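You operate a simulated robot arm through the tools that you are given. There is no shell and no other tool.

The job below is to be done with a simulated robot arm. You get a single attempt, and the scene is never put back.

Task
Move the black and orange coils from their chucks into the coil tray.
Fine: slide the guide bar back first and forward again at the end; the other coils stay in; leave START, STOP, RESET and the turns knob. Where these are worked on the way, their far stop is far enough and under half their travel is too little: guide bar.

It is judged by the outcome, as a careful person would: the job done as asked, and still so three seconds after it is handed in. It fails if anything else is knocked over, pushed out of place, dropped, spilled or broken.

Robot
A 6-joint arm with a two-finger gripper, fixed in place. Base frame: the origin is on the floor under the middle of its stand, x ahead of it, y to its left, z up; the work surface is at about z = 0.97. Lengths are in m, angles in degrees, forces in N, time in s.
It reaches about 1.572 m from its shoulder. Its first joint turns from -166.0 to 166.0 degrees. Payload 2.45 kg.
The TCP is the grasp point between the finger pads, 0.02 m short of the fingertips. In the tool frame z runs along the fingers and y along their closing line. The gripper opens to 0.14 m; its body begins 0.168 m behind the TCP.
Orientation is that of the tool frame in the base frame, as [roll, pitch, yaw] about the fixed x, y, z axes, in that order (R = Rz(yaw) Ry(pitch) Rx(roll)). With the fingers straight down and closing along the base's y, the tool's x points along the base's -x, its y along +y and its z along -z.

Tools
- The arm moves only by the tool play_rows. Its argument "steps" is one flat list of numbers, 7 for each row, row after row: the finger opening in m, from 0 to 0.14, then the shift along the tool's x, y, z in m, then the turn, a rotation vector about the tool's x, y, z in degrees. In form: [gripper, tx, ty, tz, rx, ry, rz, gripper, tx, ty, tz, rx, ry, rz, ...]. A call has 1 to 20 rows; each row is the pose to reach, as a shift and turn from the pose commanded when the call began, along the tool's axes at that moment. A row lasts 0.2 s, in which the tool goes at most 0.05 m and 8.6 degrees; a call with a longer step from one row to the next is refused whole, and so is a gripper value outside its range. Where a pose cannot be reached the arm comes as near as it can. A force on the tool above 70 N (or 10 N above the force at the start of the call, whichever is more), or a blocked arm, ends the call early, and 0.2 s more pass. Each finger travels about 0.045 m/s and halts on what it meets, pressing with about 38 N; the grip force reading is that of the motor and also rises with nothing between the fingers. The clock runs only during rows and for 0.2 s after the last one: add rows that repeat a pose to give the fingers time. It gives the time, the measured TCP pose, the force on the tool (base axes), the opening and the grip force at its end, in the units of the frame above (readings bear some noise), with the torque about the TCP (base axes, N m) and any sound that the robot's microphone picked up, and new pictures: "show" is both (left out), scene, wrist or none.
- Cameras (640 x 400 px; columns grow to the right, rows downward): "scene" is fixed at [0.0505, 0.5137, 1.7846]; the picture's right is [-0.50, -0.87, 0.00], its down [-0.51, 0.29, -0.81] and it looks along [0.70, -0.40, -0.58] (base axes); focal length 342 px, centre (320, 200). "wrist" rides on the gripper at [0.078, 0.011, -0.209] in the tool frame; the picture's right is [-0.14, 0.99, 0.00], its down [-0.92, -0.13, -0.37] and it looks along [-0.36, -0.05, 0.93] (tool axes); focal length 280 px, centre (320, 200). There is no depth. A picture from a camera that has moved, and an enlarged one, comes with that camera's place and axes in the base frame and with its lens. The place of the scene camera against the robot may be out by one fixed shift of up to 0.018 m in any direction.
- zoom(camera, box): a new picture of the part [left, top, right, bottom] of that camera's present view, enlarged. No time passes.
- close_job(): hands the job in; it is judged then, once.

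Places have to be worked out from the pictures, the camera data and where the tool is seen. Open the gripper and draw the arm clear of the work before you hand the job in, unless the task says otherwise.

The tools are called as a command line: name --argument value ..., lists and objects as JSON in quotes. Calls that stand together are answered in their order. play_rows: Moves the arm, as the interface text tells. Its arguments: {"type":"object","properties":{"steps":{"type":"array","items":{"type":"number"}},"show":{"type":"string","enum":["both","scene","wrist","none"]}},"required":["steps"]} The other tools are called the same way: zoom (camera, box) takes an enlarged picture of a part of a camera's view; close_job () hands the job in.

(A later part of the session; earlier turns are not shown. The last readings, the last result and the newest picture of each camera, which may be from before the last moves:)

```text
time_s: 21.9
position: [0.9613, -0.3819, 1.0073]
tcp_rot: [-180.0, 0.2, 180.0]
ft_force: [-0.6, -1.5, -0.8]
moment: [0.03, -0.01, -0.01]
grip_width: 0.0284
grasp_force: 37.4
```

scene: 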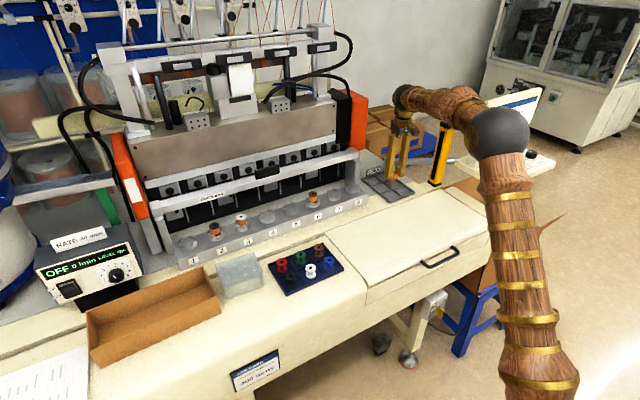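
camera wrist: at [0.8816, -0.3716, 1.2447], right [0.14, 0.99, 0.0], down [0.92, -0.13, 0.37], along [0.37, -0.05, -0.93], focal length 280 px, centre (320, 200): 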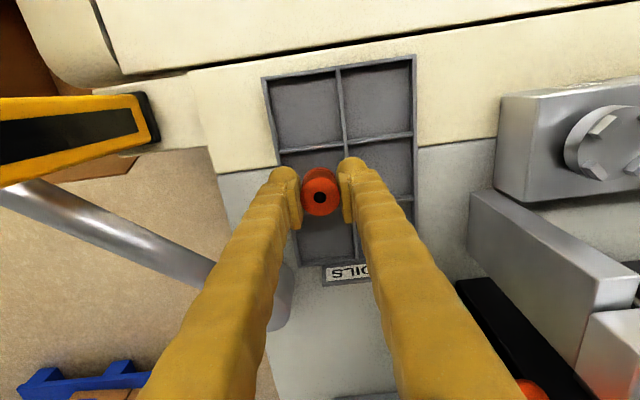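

play_rows --steps '[0.01, 0, 0, 0.002, 0, 0, 0, 0.01, 0, 0, 0.002, 0, 0, 0]' --show "both"

zoom --camera "wrist" --box '[260, 130, 380, 230]'

zoom --camera "scene" --box '[375, 160, 415, 195]'

```text
time_s: 22.5
position: [0.9614, -0.3834, 1.0052]
tcp_rot: [-180.0, 0.0, 180.0]
ft_force: [0.4, 0.7, 7.0]
moment: [0.25, -0.01, -0.02]
grip_width: 0.0287
grasp_force: 38.2
camera wrist: at [0.8819, -0.3718, 1.2143], right [0.14, 0.99, 0.0], down [0.92, -0.13, 0.37], along [0.37, -0.05, -0.93], focal length 280 px, centre (320, 200)
```

scene: 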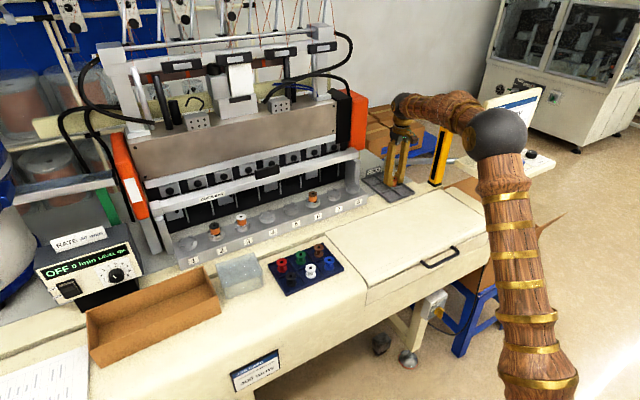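
wrist: 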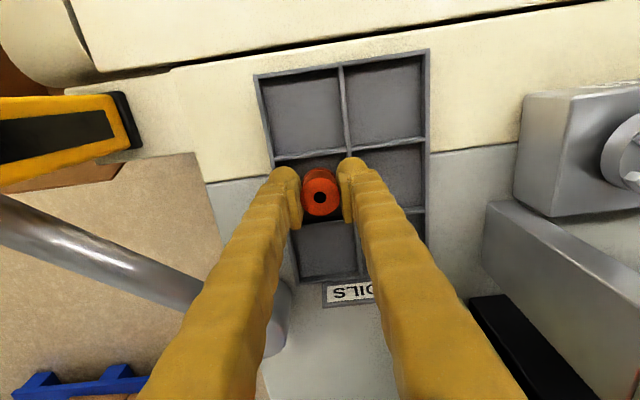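

```text
4.00 times, centred on (320, 180) of wrist
camera zoom: at [0.8819, -0.3718, 1.2143], right [0.14, 0.99, 0.0], down [0.92, -0.13, 0.37], along [0.37, -0.05, -0.93], focal length 1122 px, centre (320, 280)
```

zoom: 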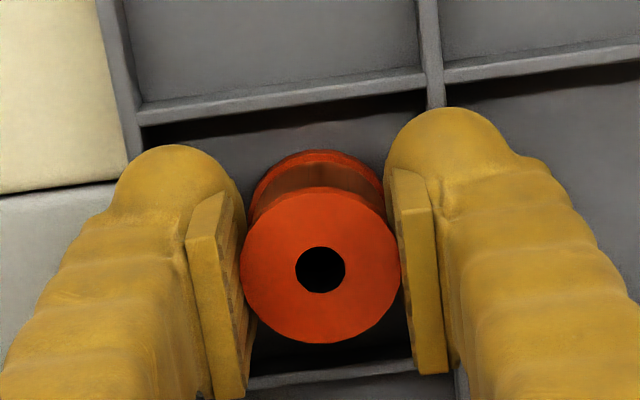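

```text
11.43 times, centred on (395, 178) of scene
camera zoom: at [0.0505, 0.5137, 1.7846], right [-0.5, -0.87, 0.0], down [-0.51, 0.29, -0.81], along [0.7, -0.4, -0.58], focal length 3915 px, centre (-537, 457)
```

zoom: 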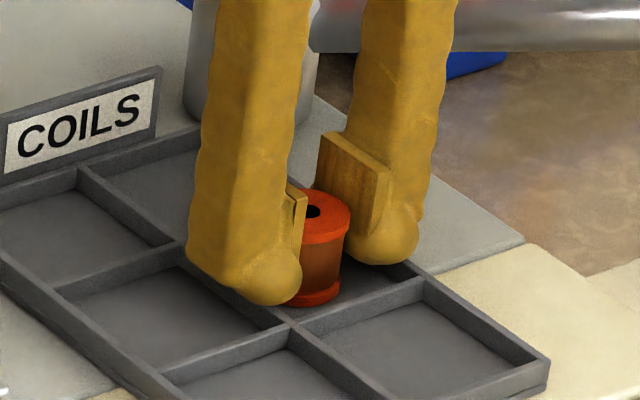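

The moment reading (7 N acting about 0.036 m toward +y) says the left fingertip has just touched the divider top, so the coil bottom can only be a millimetre or two above the cell floor. I'll ease off 1 mm and open the fingers a little to set the coil down, then check.

play_rows --steps '[0.01, 0, 0, -0.001, 0, 0, 0, 0.03, 0, 0, -0.001, 0, 0, 0, 0.036, 0, 0, -0.001, 0, 0, 0, 0.046, 0, 0, -0.001, 0, 0, 0, 0.046, 0, 0, -0.001, 0, 0, 0]' --show "both"

zoom --camera "scene" --box '[375, 160, 415, 195]'

zoom --camera "wrist" --box '[260, 130, 380, 230]'

```text
time_s: 23.7
position: [0.9617, -0.3832, 1.0053]
tcp_rot: [179.9, 0.1, -180.0]
ft_force: [0.5, 0.7, 0.5]
moment: [0.0, 0.0, -0.01]
grip_width: 0.0461
grasp_force: 0.0
camera wrist: at [0.8822, -0.372, 1.2151], right [0.14, 0.99, 0.0], down [0.92, -0.13, 0.37], along [0.37, -0.05, -0.93], focal length 280 px, centre (320, 200)
```

scene: 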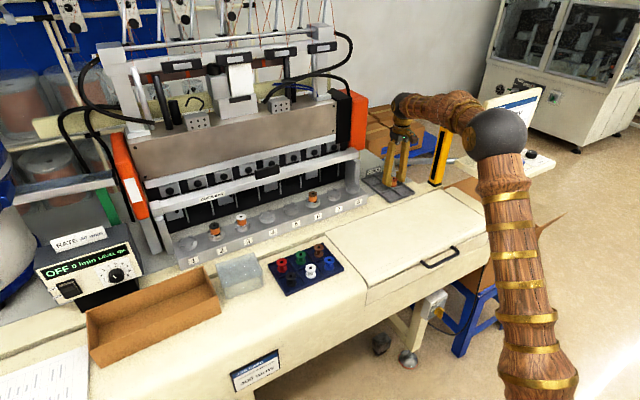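
wrist: 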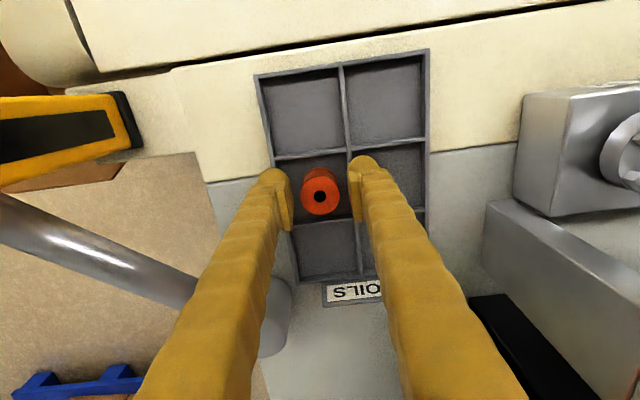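

```text
11.43 times, centred on (395, 178) of scene
camera zoom: at [0.0505, 0.5137, 1.7846], right [-0.5, -0.87, 0.0], down [-0.51, 0.29, -0.81], along [0.7, -0.4, -0.58], focal length 3915 px, centre (-537, 457)
```

zoom: 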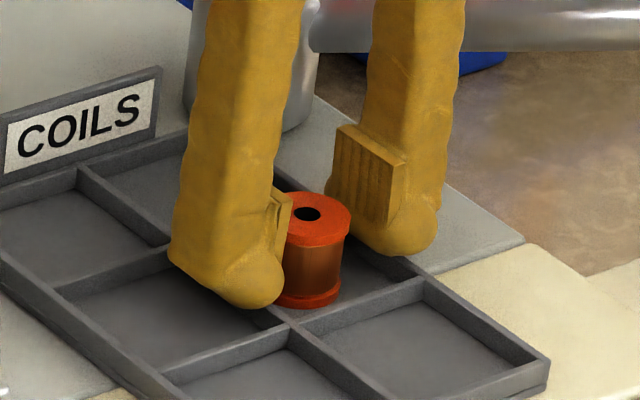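

```text
4.00 times, centred on (320, 180) of wrist
camera zoom: at [0.8822, -0.372, 1.2151], right [0.14, 0.99, 0.0], down [0.92, -0.13, 0.37], along [0.37, -0.05, -0.93], focal length 1122 px, centre (320, 280)
```

zoom: 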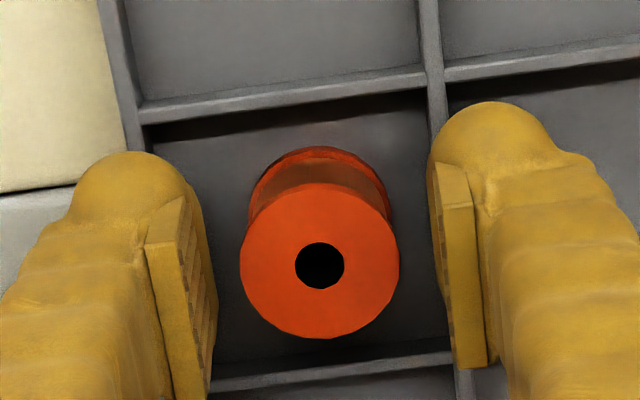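

The orange coil stands upright in its cell and is free of the fingers. I'll rise straight up.

play_rows --steps '[0.046, 0, 0, -0.02, 0, 0, 0, 0.046, 0, 0, -0.06, 0, 0, 0, 0.046, 0, 0, -0.105, 0, 0, 0, 0.046, 0, 0, -0.15, 0, 0, 0, 0.046, 0, 0, -0.195, 0, 0, 0, 0.046, 0, 0, -0.245, 0, 0, 0]' --show "both"

zoom --camera "scene" --box '[340, 130, 460, 215]'

```text
time_s: 25.1
position: [0.9638, -0.3802, 1.2521]
tcp_rot: [-180.0, 0.0, -180.0]
ft_force: [0.0, -0.5, -1.1]
moment: [0.06, 0.05, -0.01]
grip_width: 0.0463
grasp_force: 0.0
camera wrist: at [0.8853, -0.3692, 1.4616], right [0.14, 0.99, 0.0], down [0.92, -0.13, 0.37], along [0.37, -0.05, -0.93], focal length 280 px, centre (320, 200)
```

scene: 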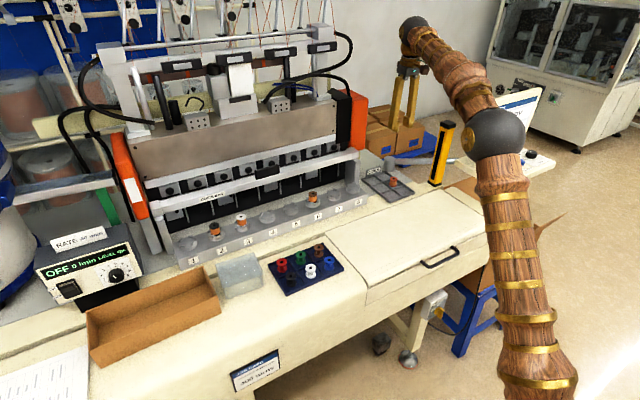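
wrist: 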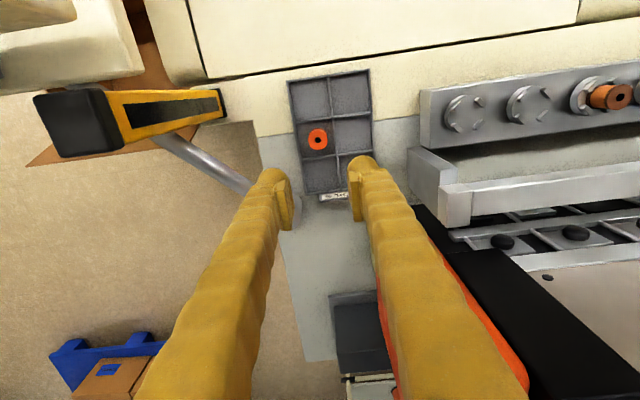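

```text
4.71 times, centred on (400, 172) of scene
camera zoom: at [0.0505, 0.5137, 1.7846], right [-0.5, -0.87, 0.0], down [-0.51, 0.29, -0.81], along [0.7, -0.4, -0.58], focal length 1612 px, centre (-56, 329)
```

zoom: 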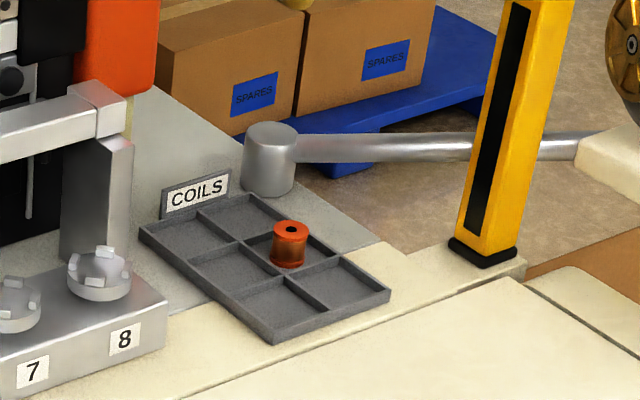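

The orange coil stands cleanly in its cell and everything else is unchanged. Next I travel at z≈1.25 along the chuck row to hover over the black coil in chuck 2, at about (0.949, 0.375).

play_rows --steps '[0.052, 0.001, 0.0444, 0, 0, 0, 0, 0.052, 0.002, 0.0888, 0, 0, 0, 0, 0.052, 0.003, 0.1332, 0, 0, 0, 0, 0.052, 0.004, 0.1776, 0, 0, 0, 0, 0.052, 0.005, 0.222, 0, 0, 0, 0, 0.052, 0.006, 0.2664, 0, 0, 0, 0, 0.052, 0.007, 0.3108, 0, 0, 0, 0, 0.052, 0.008, 0.3552, 0, 0, 0, 0, 0.052, 0.009, 0.3996, 0, 0, 0, 0, 0.052, 0.01, 0.444, 0, 0, 0, 0, 0.052, 0.011, 0.4884, 0, 0, 0, 0, 0.052, 0.012, 0.5328, 0, 0, 0, 0, 0.052, 0.013, 0.5772, 0, 0, 0, 0, 0.052, 0.014, 0.6216, 0, 0, 0, 0, 0.052, 0.0148, 0.666, 0, 0, 0, 0, 0.052, 0.0148, 0.7104, 0, 0, 0, 0, 0.052, 0.0148, 0.755, 0, 0, 0, 0, 0.052, 0.0148, 0.755, 0.03, 0, 0, 0, 0.052, 0.0148, 0.755, 0.06, 0, 0, 0]' --show "both"

zoom --camera "wrist" --box '[220, 90, 420, 215]'

```text
time_s: 29.1
position: [0.9439, 0.3731, 1.1927]
tcp_rot: [-180.0, 0.1, -179.9]
ft_force: [0.8, -0.3, 0.3]
moment: [0.02, -0.01, 0.03]
grip_width: 0.052
grasp_force: 0.1
camera wrist: at [0.8634, 0.3825, 1.4029], right [0.14, 0.99, 0.0], down [0.92, -0.13, 0.37], along [0.37, -0.05, -0.93], focal length 280 px, centre (320, 200)
```

scene: 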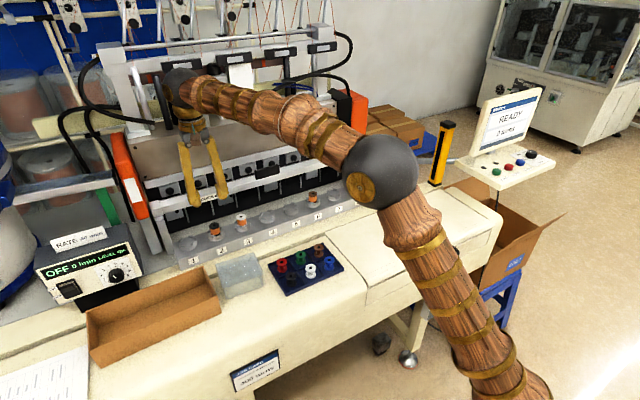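
wrist: 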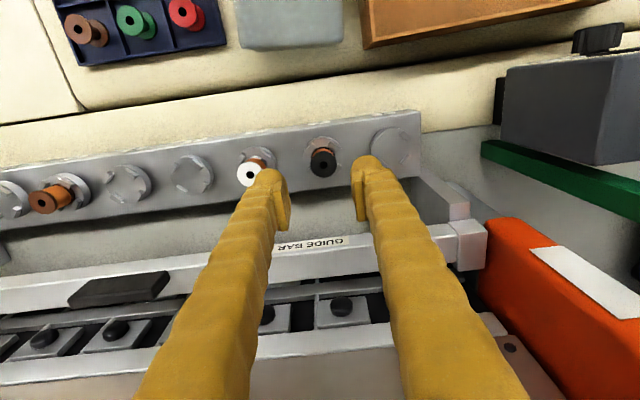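

```text
3.20 times, centred on (320, 152) of wrist
camera zoom: at [0.8634, 0.3825, 1.4029], right [0.14, 0.99, 0.0], down [0.92, -0.13, 0.37], along [0.37, -0.05, -0.93], focal length 897 px, centre (320, 352)
```

zoom: 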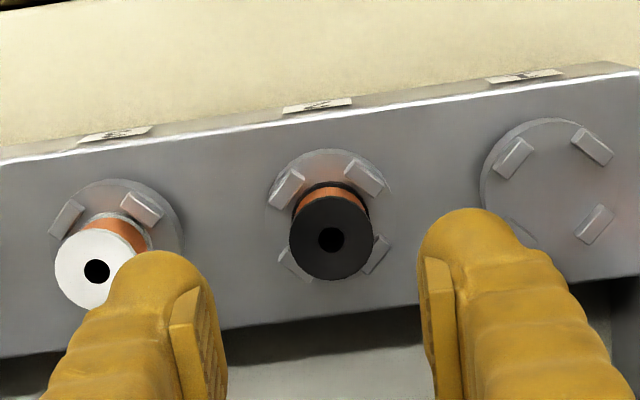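

The black coil's top centre appears about 5.5 mm further in x and 3.5 mm further in y than the tool axis. I'll correct and descend to just above the flange to recheck.

play_rows --steps '[0.052, -0.0055, 0.0035, 0, 0, 0, 0, 0.052, -0.0055, 0.0035, 0.03, 0, 0, 0, 0.052, -0.0055, 0.0035, 0.06, 0, 0, 0, 0.052, -0.0055, 0.0035, 0.085, 0, 0, 0, 0.052, -0.0055, 0.0035, 0.1, 0, 0, 0, 0.052, -0.0055, 0.0035, 0.107, 0, 0, 0]' --show "both"

zoom --camera "wrist" --box '[220, 120, 420, 245]'

zoom --camera "scene" --box '[170, 180, 270, 260]'

```text
time_s: 30.5
position: [0.9513, 0.3773, 1.0829]
tcp_rot: [180.0, 0.2, 179.9]
ft_force: [-0.6, 0.3, 0.2]
moment: [-0.01, -0.01, 0.01]
grip_width: 0.0519
grasp_force: 0.0
camera wrist: at [0.872, 0.3888, 1.2928], right [0.14, 0.99, 0.0], down [0.92, -0.13, 0.37], along [0.37, -0.05, -0.93], focal length 280 px, centre (320, 200)
```

scene: 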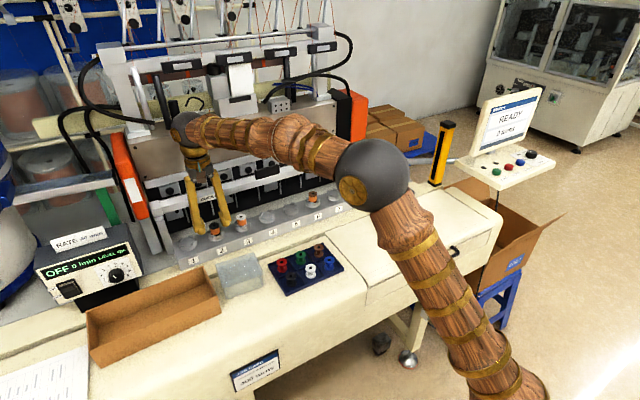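
wrist: 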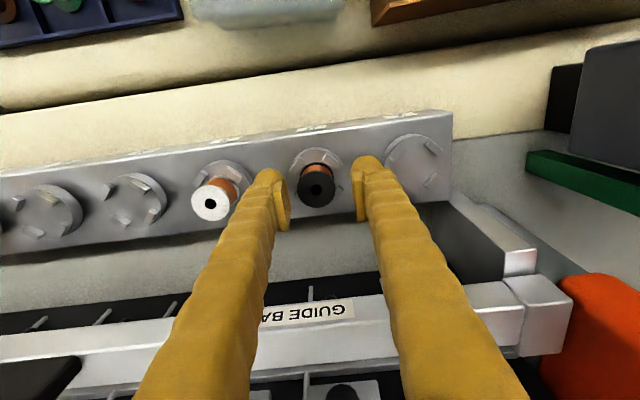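

```text
3.20 times, centred on (320, 182) of wrist
camera zoom: at [0.872, 0.3888, 1.2928], right [0.14, 0.99, 0.0], down [0.92, -0.13, 0.37], along [0.37, -0.05, -0.93], focal length 897 px, centre (320, 256)
```

zoom: 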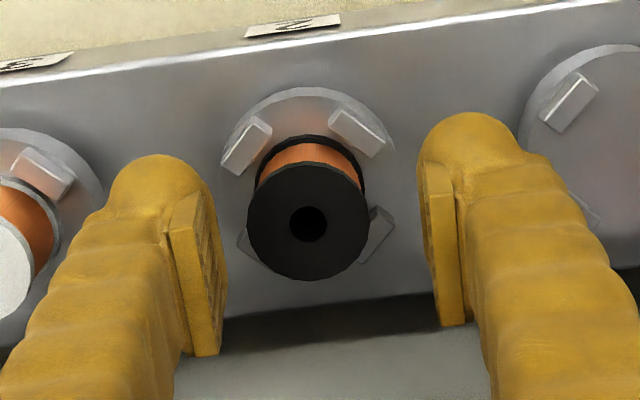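

```text
5.00 times, centred on (220, 220) of scene
camera zoom: at [0.0505, 0.5137, 1.7846], right [-0.5, -0.87, 0.0], down [-0.51, 0.29, -0.81], along [0.7, -0.4, -0.58], focal length 1713 px, centre (820, 100)
```

zoom: 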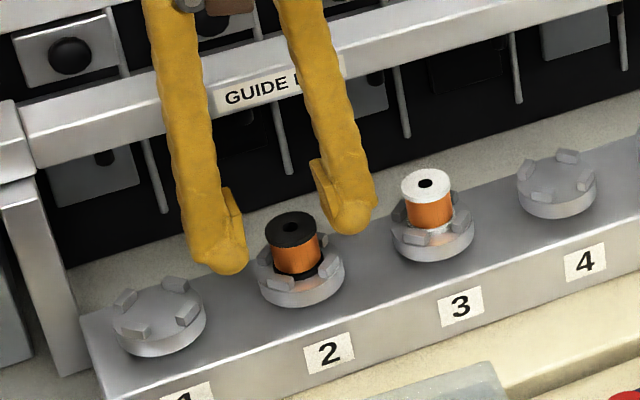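

The black coil's top is ~3.3 mm toward -y of the pads' midline. I'll shift by that, go down ~14 mm and close on the flange.

play_rows --steps '[0.052, 0, -0.0033, 0, 0, 0, 0, 0.052, 0, -0.0033, 0.007, 0, 0, 0, 0.052, 0, -0.0033, 0.0145, 0, 0, 0, 0.03, 0, -0.0033, 0.0145, 0, 0, 0, 0.02, 0, -0.0033, 0.0145, 0, 0, 0, 0.01, 0, -0.0033, 0.0145, 0, 0, 0, 0.01, 0, -0.0033, 0.0145, 0, 0, 0]' --show "both"

zoom --camera "wrist" --box '[220, 120, 420, 245]'

zoom --camera "scene" --box '[170, 180, 270, 260]'

```text
time_s: 32.1
position: [0.9524, 0.3732, 1.0692]
tcp_rot: [179.9, 0.1, 180.0]
ft_force: [-0.4, 4.5, 10.0]
moment: [0.36, -0.12, 0.03]
grip_width: 0.0289
grasp_force: 38.1
camera wrist: at [0.8729, 0.3843, 1.2794], right [0.14, 0.99, 0.0], down [0.92, -0.13, 0.37], along [0.37, -0.05, -0.93], focal length 280 px, centre (320, 200)
```

scene: 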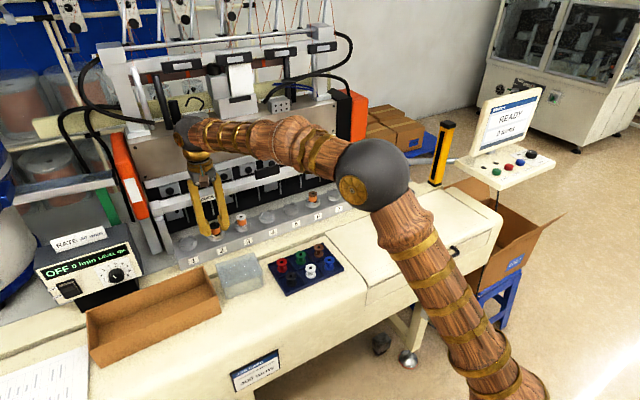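
wrist: 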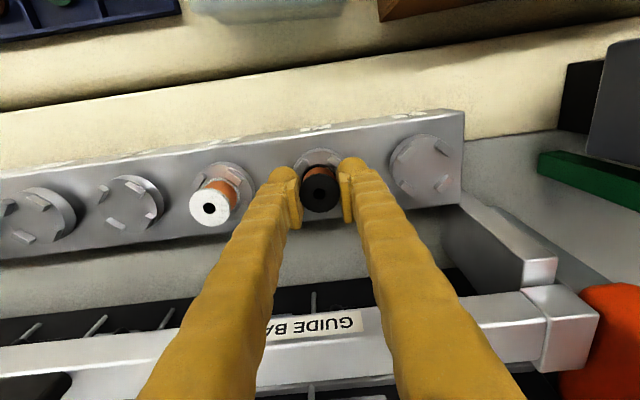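

```text
3.20 times, centred on (320, 182) of wrist
camera zoom: at [0.8729, 0.3843, 1.2794], right [0.14, 0.99, 0.0], down [0.92, -0.13, 0.37], along [0.37, -0.05, -0.93], focal length 897 px, centre (320, 256)
```

zoom: 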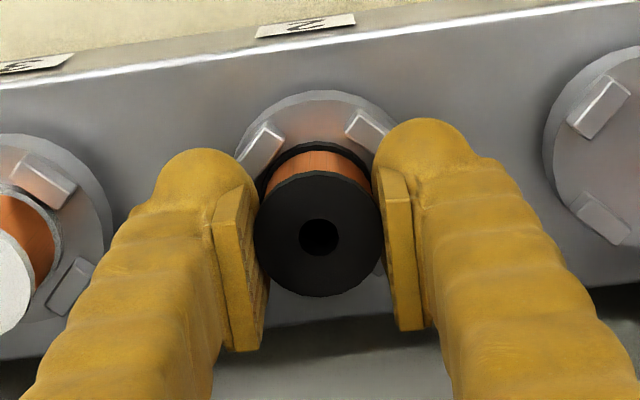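

```text
5.00 times, centred on (220, 220) of scene
camera zoom: at [0.0505, 0.5137, 1.7846], right [-0.5, -0.87, 0.0], down [-0.51, 0.29, -0.81], along [0.7, -0.4, -0.58], focal length 1713 px, centre (820, 100)
```

zoom: 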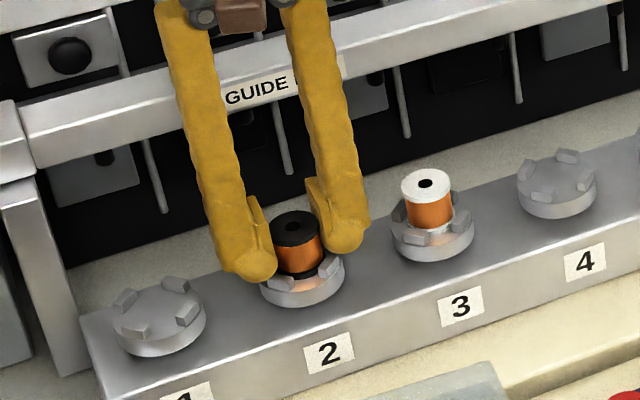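

The coil is gripped at 0.029 m. The +y fingertip just rests on a jaw (10 N), so I'll lift straight up right away, gently.

play_rows --steps '[0.01, 0, 0, -0.006, 0, 0, 0, 0.01, 0, 0, -0.015, 0, 0, 0, 0.01, 0, 0, -0.03, 0, 0, 0, 0.01, 0, 0, -0.05, 0, 0, 0, 0.01, 0, 0, -0.08, 0, 0, 0, 0.01, 0, 0, -0.12, 0, 0, 0, 0.01, 0, 0, -0.16, 0, 0, 0, 0.01, 0, 0, -0.19, 0, 0, 0]' --show "both"

zoom --camera "wrist" --box '[220, 90, 420, 245]'

zoom --camera "scene" --box '[150, 140, 290, 260]'

```text
time_s: 33.9
position: [0.9528, 0.3726, 1.2619]
tcp_rot: [-179.8, 0.1, -179.9]
ft_force: [0.1, -0.1, -0.7]
moment: [-0.02, 0.03, 0.01]
grip_width: 0.0287
grasp_force: 37.6
camera wrist: at [0.8737, 0.3837, 1.4718], right [0.14, 0.99, 0.0], down [0.92, -0.13, 0.37], along [0.37, -0.05, -0.93], focal length 280 px, centre (320, 200)
```

scene: 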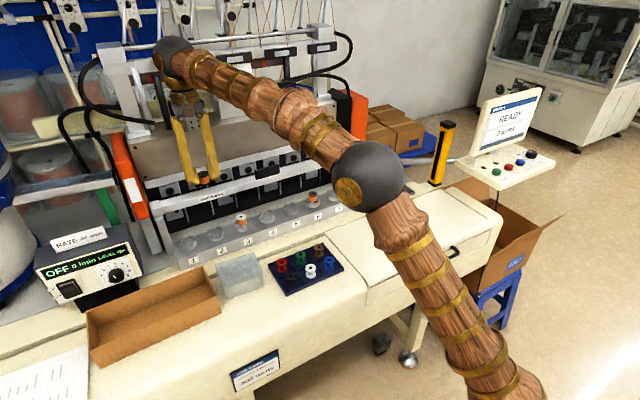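
wrist: 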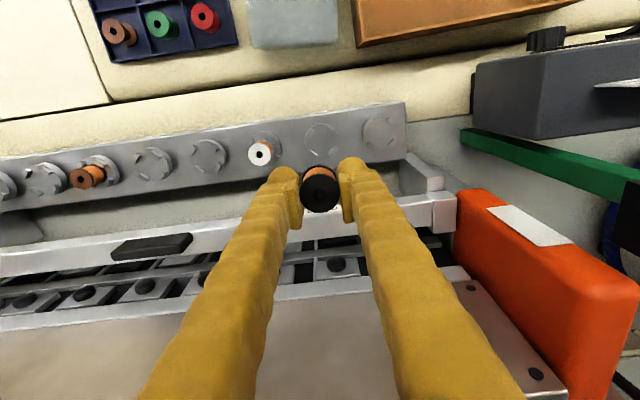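

```text
2.58 times, centred on (320, 168) of wrist
camera zoom: at [0.8737, 0.3837, 1.4718], right [0.14, 0.99, 0.0], down [0.92, -0.13, 0.37], along [0.37, -0.05, -0.93], focal length 724 px, centre (320, 284)
```

zoom: 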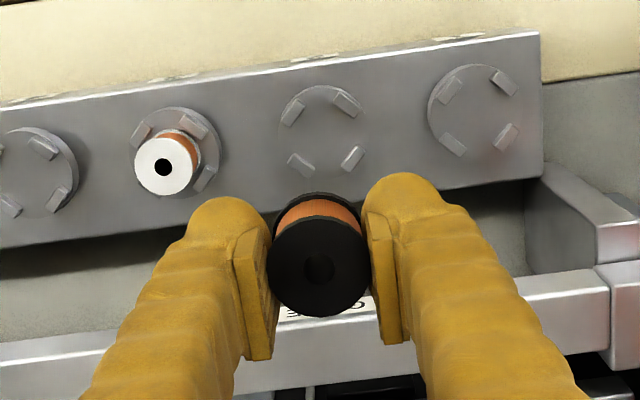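

```text
3.33 times, centred on (220, 200) of scene
camera zoom: at [0.0505, 0.5137, 1.7846], right [-0.5, -0.87, 0.0], down [-0.51, 0.29, -0.81], along [0.7, -0.4, -0.58], focal length 1142 px, centre (653, 200)
```

zoom: 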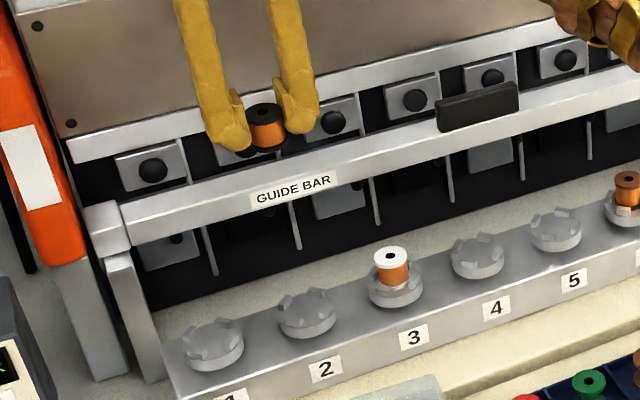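

The black coil is up and chucks 2 and 7 are empty. I'll carry it at z≈1.26 to the tray's front-left cell, centred near (0.897, -0.321).

play_rows --steps '[0.01, 0.0035, -0.0434, 0, 0, 0, 0, 0.01, 0.007, -0.0867, 0, 0, 0, 0, 0.01, 0.0105, -0.13, 0, 0, 0, 0, 0.01, 0.014, -0.1734, 0, 0, 0, 0, 0.01, 0.0175, -0.2168, 0, 0, 0, 0, 0.01, 0.021, -0.26, 0, 0, 0, 0, 0.01, 0.0245, -0.3035, 0, 0, 0, 0, 0.01, 0.028, -0.3468, 0, 0, 0, 0, 0.01, 0.0315, -0.39, 0, 0, 0, 0, 0.01, 0.035, -0.4335, 0, 0, 0, 0, 0.01, 0.0385, -0.4769, 0, 0, 0, 0, 0.01, 0.042, -0.52, 0, 0, 0, 0, 0.01, 0.0455, -0.5636, 0, 0, 0, 0, 0.01, 0.049, -0.607, 0, 0, 0, 0, 0.01, 0.0525, -0.65, 0, 0, 0, 0, 0.01, 0.056, -0.6936, 0, 0, 0, 0, 0.01, 0.056, -0.6936, 0.04, 0, 0, 0, 0.01, 0.056, -0.6936, 0.08, 0, 0, 0, 0.01, 0.056, -0.6936, 0.12, 0, 0, 0]' --show "both"

zoom --camera "wrist" --box '[220, 80, 420, 240]'

```text
time_s: 37.9
position: [0.8983, -0.3209, 1.1414]
tcp_rot: [180.0, 0.2, -180.0]
ft_force: [0.4, -0.4, 1.0]
moment: [0.0, 0.0, 0.02]
grip_width: 0.0286
grasp_force: 37.8
camera wrist: at [0.8185, -0.3086, 1.3501], right [0.14, 0.99, 0.0], down [0.92, -0.13, 0.37], along [0.37, -0.05, -0.93], focal length 280 px, centre (320, 200)
```

scene: 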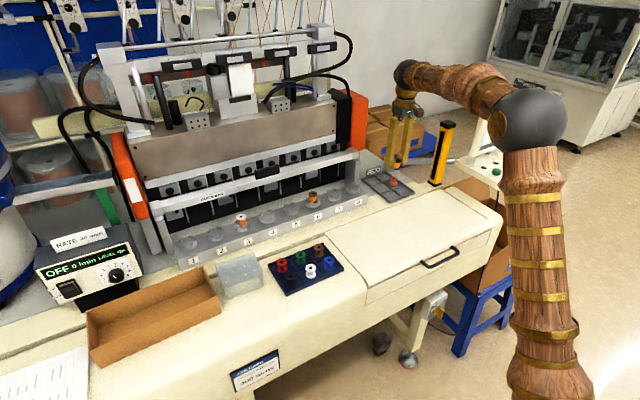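
wrist: 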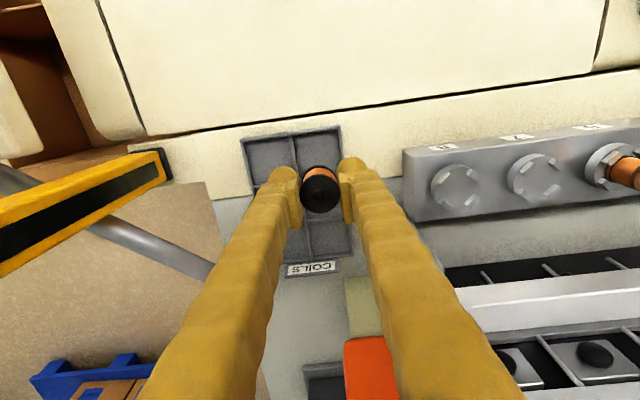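

```text
2.50 times, centred on (320, 160) of wrist
camera zoom: at [0.8185, -0.3086, 1.3501], right [0.14, 0.99, 0.0], down [0.92, -0.13, 0.37], along [0.37, -0.05, -0.93], focal length 701 px, centre (320, 300)
```

zoom: 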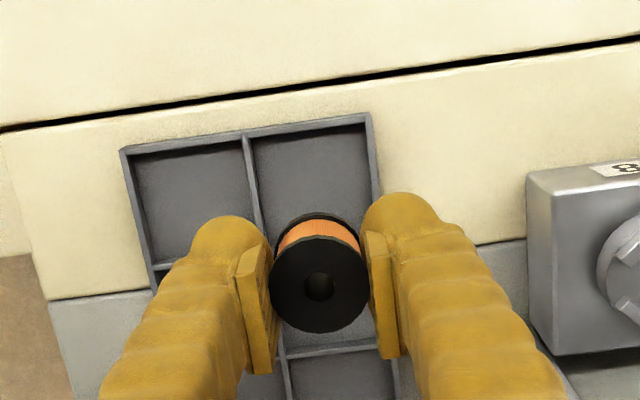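

The coil is centred over the front-left cell (centre ≈ (0.897, -0.323)) within 2 mm. I'll lower it most of the way.

play_rows --steps '[0.01, 0.001, -0.0015, 0.035, 0, 0, 0, 0.01, 0.001, -0.0015, 0.07, 0, 0, 0, 0.01, 0.001, -0.0015, 0.095, 0, 0, 0, 0.01, 0.001, -0.0015, 0.112, 0, 0, 0, 0.01, 0.001, -0.0015, 0.124, 0, 0, 0]' --show "both"

zoom --camera "wrist" --box '[220, 80, 420, 240]'

zoom --camera "scene" --box '[360, 150, 430, 210]'

```text
time_s: 39.1
position: [0.8944, -0.3207, 1.0166]
tcp_rot: [-180.0, 0.1, 180.0]
ft_force: [0.4, -0.1, -0.5]
moment: [-0.01, 0.0, 0.03]
grip_width: 0.0287
grasp_force: 38.1
camera wrist: at [0.8156, -0.31, 1.2258], right [0.14, 0.99, 0.0], down [0.92, -0.13, 0.37], along [0.37, -0.05, -0.93], focal length 280 px, centre (320, 200)
```

scene: 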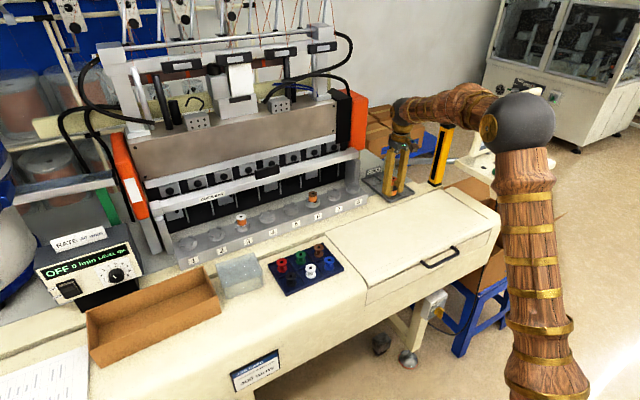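
wrist: 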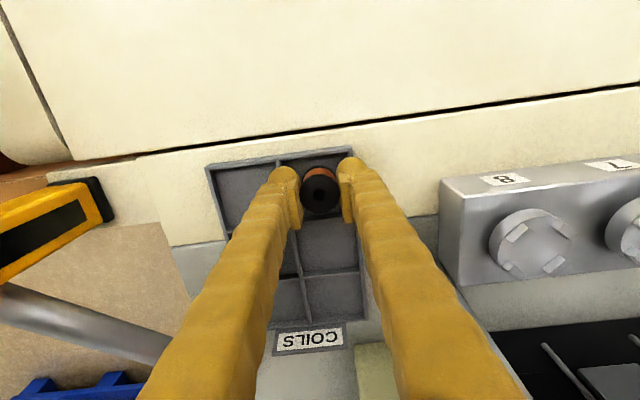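

```text
2.50 times, centred on (320, 160) of wrist
camera zoom: at [0.8156, -0.31, 1.2258], right [0.14, 0.99, 0.0], down [0.92, -0.13, 0.37], along [0.37, -0.05, -0.93], focal length 701 px, centre (320, 300)
```

zoom: 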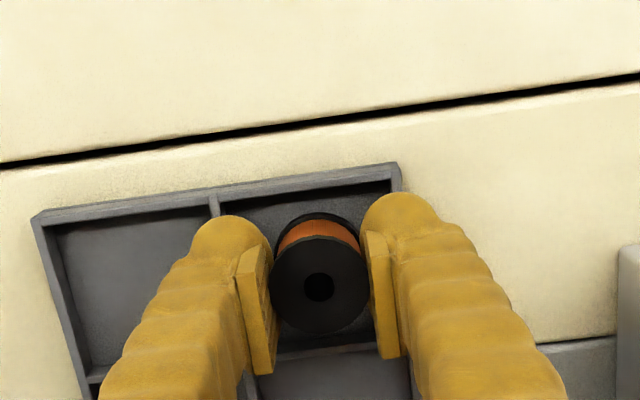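

```text
6.67 times, centred on (395, 180) of scene
camera zoom: at [0.0505, 0.5137, 1.7846], right [-0.5, -0.87, 0.0], down [-0.51, 0.29, -0.81], along [0.7, -0.4, -0.58], focal length 2284 px, centre (-180, 333)
```

zoom: 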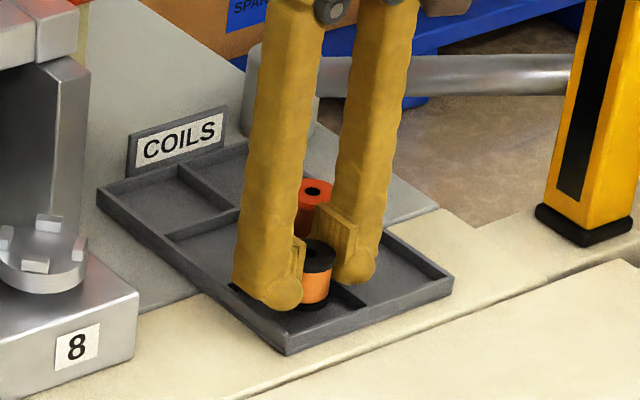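

The black coil is inside the cell outline. I'll lower the last centimetre in small steps and watch the force.

play_rows --steps '[0.01, -0.001, 0, 0.004, 0, 0, 0, 0.01, -0.001, 0, 0.007, 0, 0, 0, 0.01, -0.001, 0, 0.007, 0, 0, 0]' --show "none"

```text
time_s: 39.9
position: [0.8967, -0.3224, 1.0091]
tcp_rot: [-179.9, 0.1, 179.9]
ft_force: [0.0, 0.3, -0.4]
moment: [-0.02, -0.01, 0.01]
grip_width: 0.0284
grasp_force: 37.6
```

play_rows --steps '[0.01, 0, 0, 0.002, 0, 0, 0, 0.01, 0, 0, 0.002, 0, 0, 0]' --show "none"

```text
time_s: 40.5
position: [0.8954, -0.3234, 1.0067]
tcp_rot: [-180.0, 0.2, -180.0]
ft_force: [0.0, 0.2, 0.0]
moment: [-0.05, -0.04, 0.02]
grip_width: 0.0285
grasp_force: 38.0
```

play_rows --steps '[0.01, 0, 0, 0.0015, 0, 0, 0, 0.01, 0, 0, 0.0015, 0, 0, 0]' --show "none"

zoom --camera "scene" --box '[375, 165, 415, 200]'

```text
time_s: 41.1
position: [0.8942, -0.3229, 1.0042]
tcp_rot: [-179.9, 0.1, 179.9]
ft_force: [-0.2, 0.0, -0.1]
moment: [0.01, 0.04, -0.04]
grip_width: 0.0285
grasp_force: 38.3
```

```text
11.43 times, centred on (395, 182) of scene
camera zoom: at [0.0505, 0.5137, 1.7846], right [-0.5, -0.87, 0.0], down [-0.51, 0.29, -0.81], along [0.7, -0.4, -0.58], focal length 3915 px, centre (-537, 400)
```

zoom: 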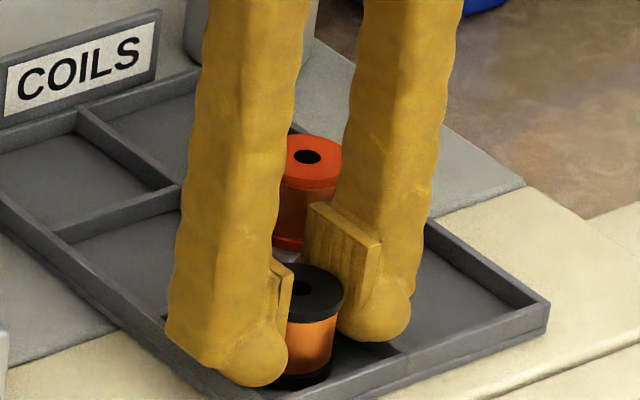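

play_rows --steps '[0.01, 0, 0, 0.0015, 0, 0, 0, 0.01, 0, 0, 0.0015, 0, 0, 0]' --show "none"

```text
time_s: 41.7
position: [0.8958, -0.3238, 1.0038]
tcp_rot: [179.9, 0.1, -180.0]
ft_force: [0.3, -0.2, 0.3]
moment: [-0.01, -0.02, 0.03]
grip_width: 0.0286
grasp_force: 38.0
```

No contact at z≈1.004 yet. I'll step another 1.5 mm down.

play_rows --steps '[0.01, 0, 0, 0.0015, 0, 0, 0, 0.01, 0, 0, 0.0015, 0, 0, 0]' --show "none"

```text
time_s: 42.3
position: [0.896, -0.3233, 1.0033]
tcp_rot: [179.9, 0.1, 179.9]
ft_force: [-0.7, -2.7, 12.5]
moment: [0.27, -0.02, 0.01]
grip_width: 0.0286
grasp_force: 38.9
```

Contact now (12.5 N, mainly on the +y wall side), so the coil is at or within a millimetre or two of the floor. I'll ease up 1 mm and open slightly.

play_rows --steps '[0.01, 0, 0, -0.001, 0, 0, 0, 0.03, 0, 0, -0.001, 0, 0, 0, 0.036, 0, 0, -0.001, 0, 0, 0, 0.046, 0, 0, -0.001, 0, 0, 0, 0.046, 0, 0, -0.001, 0, 0, 0]' --show "both"

zoom --camera "scene" --box '[375, 165, 415, 200]'

zoom --camera "wrist" --box '[260, 120, 380, 220]'

```text
time_s: 43.5
position: [0.896, -0.3229, 1.0044]
tcp_rot: [-179.9, 0.1, -179.9]
ft_force: [-1.0, -13.7, 18.2]
moment: [-0.25, 0.06, -0.03]
grip_width: 0.0329
grasp_force: 0.0
camera wrist: at [0.8163, -0.3119, 1.2136], right [0.14, 0.99, 0.0], down [0.92, -0.13, 0.37], along [0.37, -0.05, -0.93], focal length 280 px, centre (320, 200)
```

scene: 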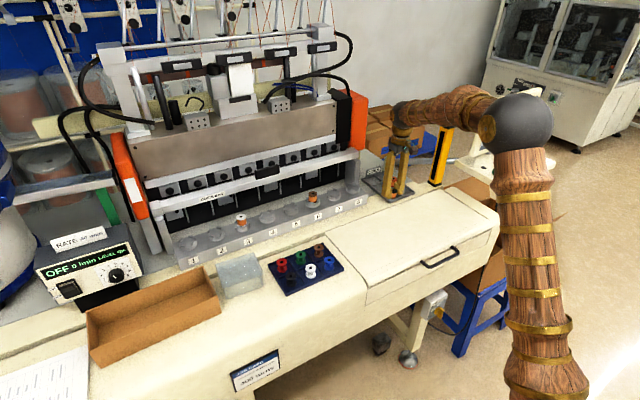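
wrist: 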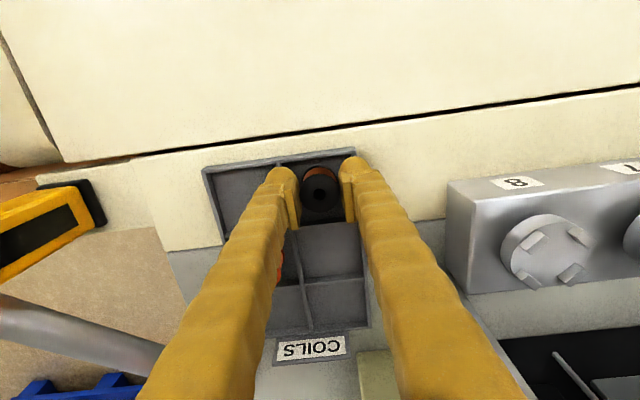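

```text
11.43 times, centred on (395, 182) of scene
camera zoom: at [0.0505, 0.5137, 1.7846], right [-0.5, -0.87, 0.0], down [-0.51, 0.29, -0.81], along [0.7, -0.4, -0.58], focal length 3915 px, centre (-537, 400)
```

zoom: 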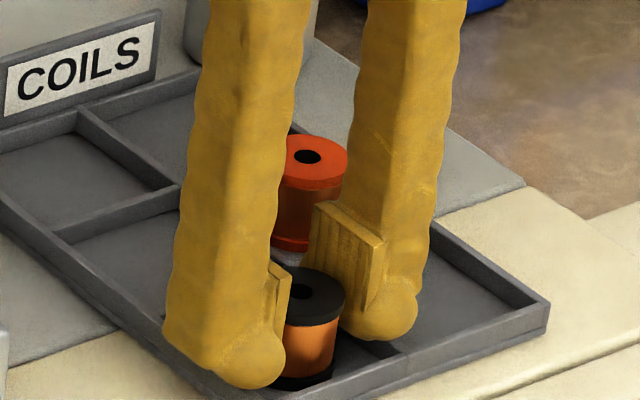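

```text
4.00 times, centred on (320, 170) of wrist
camera zoom: at [0.8163, -0.3119, 1.2136], right [0.14, 0.99, 0.0], down [0.92, -0.13, 0.37], along [0.37, -0.05, -0.93], focal length 1122 px, centre (320, 320)
```

zoom: 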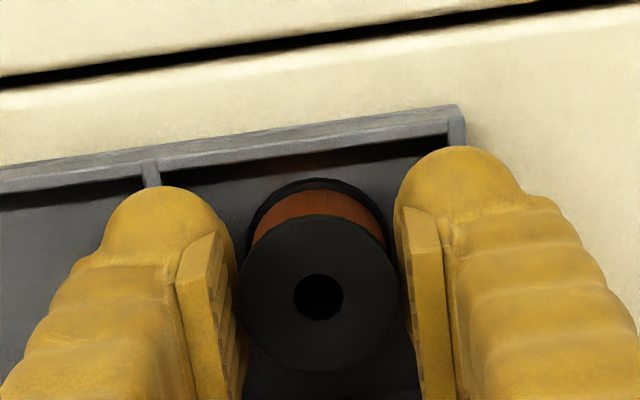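

The fingers stopped at 0.033 m because the tips are a hair below the wall tops, but the coil is already released. I'll stop opening, rise 6 mm so the tips clear the walls, and only then open further.

play_rows --steps '[0.032, 0, 0, 0, 0, 0, 0, 0.032, 0, 0, -0.003, 0, 0, 0, 0.032, 0, 0, -0.006, 0, 0, 0, 0.034, 0, 0, -0.008, 0, 0, 0]' --show "both"

zoom --camera "scene" --box '[375, 165, 415, 200]'

zoom --camera "wrist" --box '[260, 120, 380, 220]'

```text
time_s: 44.5
position: [0.8968, -0.3236, 1.0115]
tcp_rot: [-179.9, 0.1, -179.9]
ft_force: [-0.6, -0.3, -0.1]
moment: [0.02, 0.03, 0.01]
grip_width: 0.0342
grasp_force: 0.0
camera wrist: at [0.8164, -0.3118, 1.2207], right [0.14, 0.99, 0.0], down [0.92, -0.13, 0.37], along [0.37, -0.05, -0.93], focal length 280 px, centre (320, 200)
```

scene: 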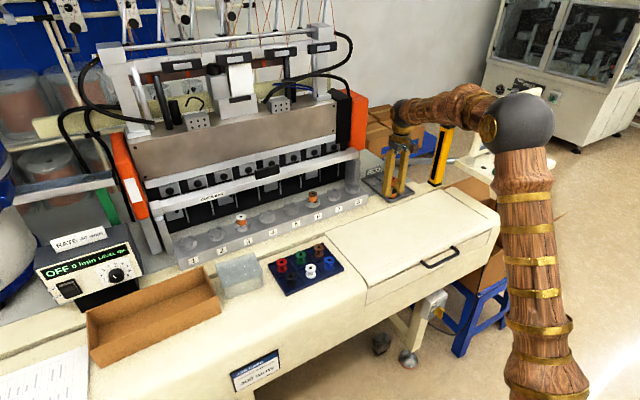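
wrist: 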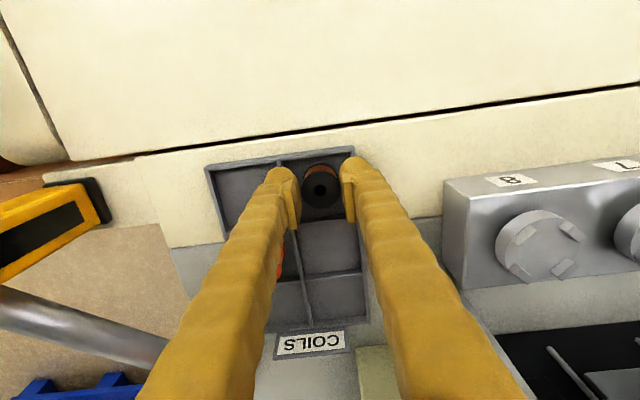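

```text
11.43 times, centred on (395, 182) of scene
camera zoom: at [0.0505, 0.5137, 1.7846], right [-0.5, -0.87, 0.0], down [-0.51, 0.29, -0.81], along [0.7, -0.4, -0.58], focal length 3915 px, centre (-537, 400)
```

zoom: 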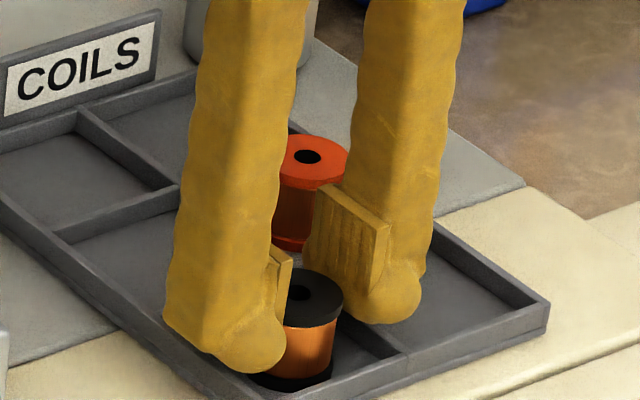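

```text
4.00 times, centred on (320, 170) of wrist
camera zoom: at [0.8164, -0.3118, 1.2207], right [0.14, 0.99, 0.0], down [0.92, -0.13, 0.37], along [0.37, -0.05, -0.93], focal length 1122 px, centre (320, 320)
```

zoom: 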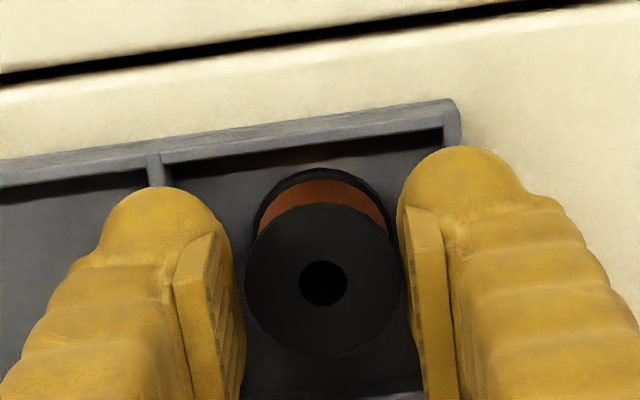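

The black coil stands on the cell floor while the fingers rise, and the forces are zero. I'll open a little more and rise clear.

play_rows --steps '[0.044, 0, 0, -0.002, 0, 0, 0, 0.046, 0, 0, -0.01, 0, 0, 0, 0.046, 0, 0, -0.03, 0, 0, 0, 0.046, 0, 0, -0.07, 0, 0, 0, 0.046, 0, 0, -0.11, 0, 0, 0, 0.046, 0, 0, -0.155, 0, 0, 0, 0.046, 0, 0, -0.2, 0, 0, 0, 0.046, 0, 0, -0.25, 0, 0, 0]' --show "both"

zoom --camera "scene" --box '[340, 130, 460, 215]'

zoom --camera "wrist" --box '[220, 60, 420, 240]'

```text
time_s: 46.3
position: [0.894, -0.3215, 1.2592]
tcp_rot: [180.0, 0.0, -180.0]
ft_force: [-0.2, -0.1, 0.4]
moment: [-0.01, 0.03, 0.0]
grip_width: 0.0459
grasp_force: 0.1
camera wrist: at [0.8141, -0.3105, 1.4685], right [0.14, 0.99, 0.0], down [0.92, -0.13, 0.37], along [0.37, -0.05, -0.93], focal length 280 px, centre (320, 200)
```

scene: 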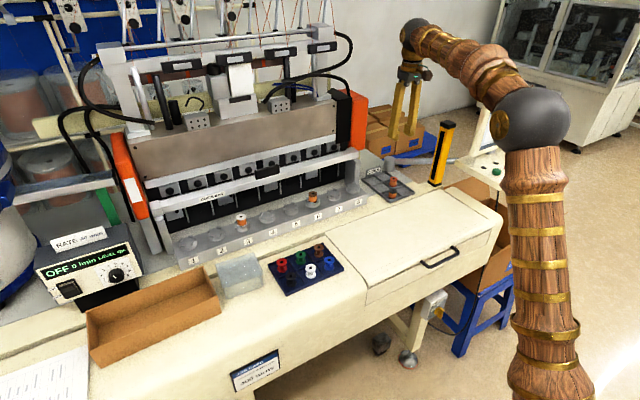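
wrist: 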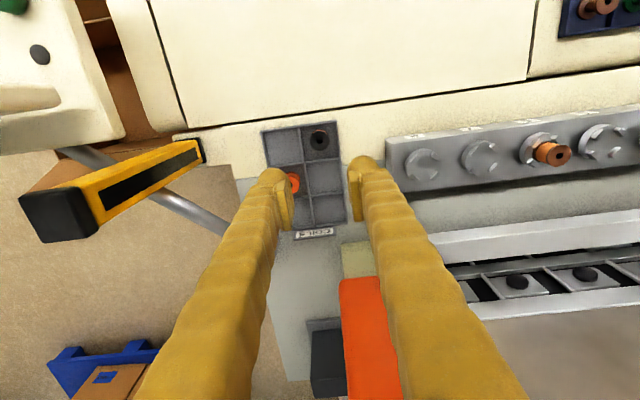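

```text
4.71 times, centred on (400, 172) of scene
camera zoom: at [0.0505, 0.5137, 1.7846], right [-0.5, -0.87, 0.0], down [-0.51, 0.29, -0.81], along [0.7, -0.4, -0.58], focal length 1612 px, centre (-56, 329)
```

zoom: 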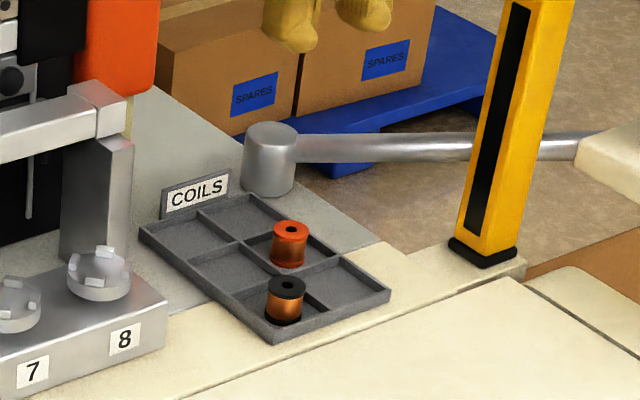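

```text
2.22 times, centred on (320, 150) of wrist
camera zoom: at [0.8141, -0.3105, 1.4685], right [0.14, 0.99, 0.0], down [0.92, -0.13, 0.37], along [0.37, -0.05, -0.93], focal length 623 px, centre (320, 311)
```

zoom: 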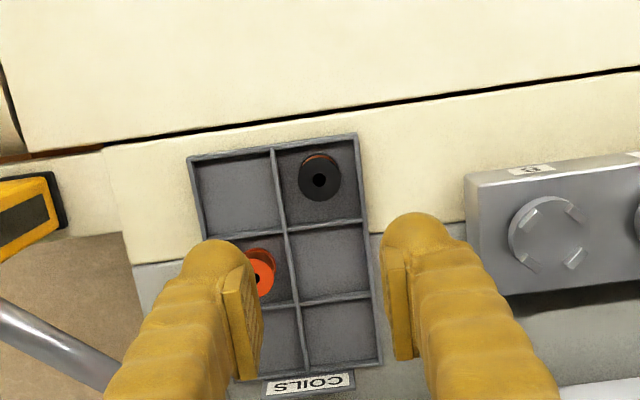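

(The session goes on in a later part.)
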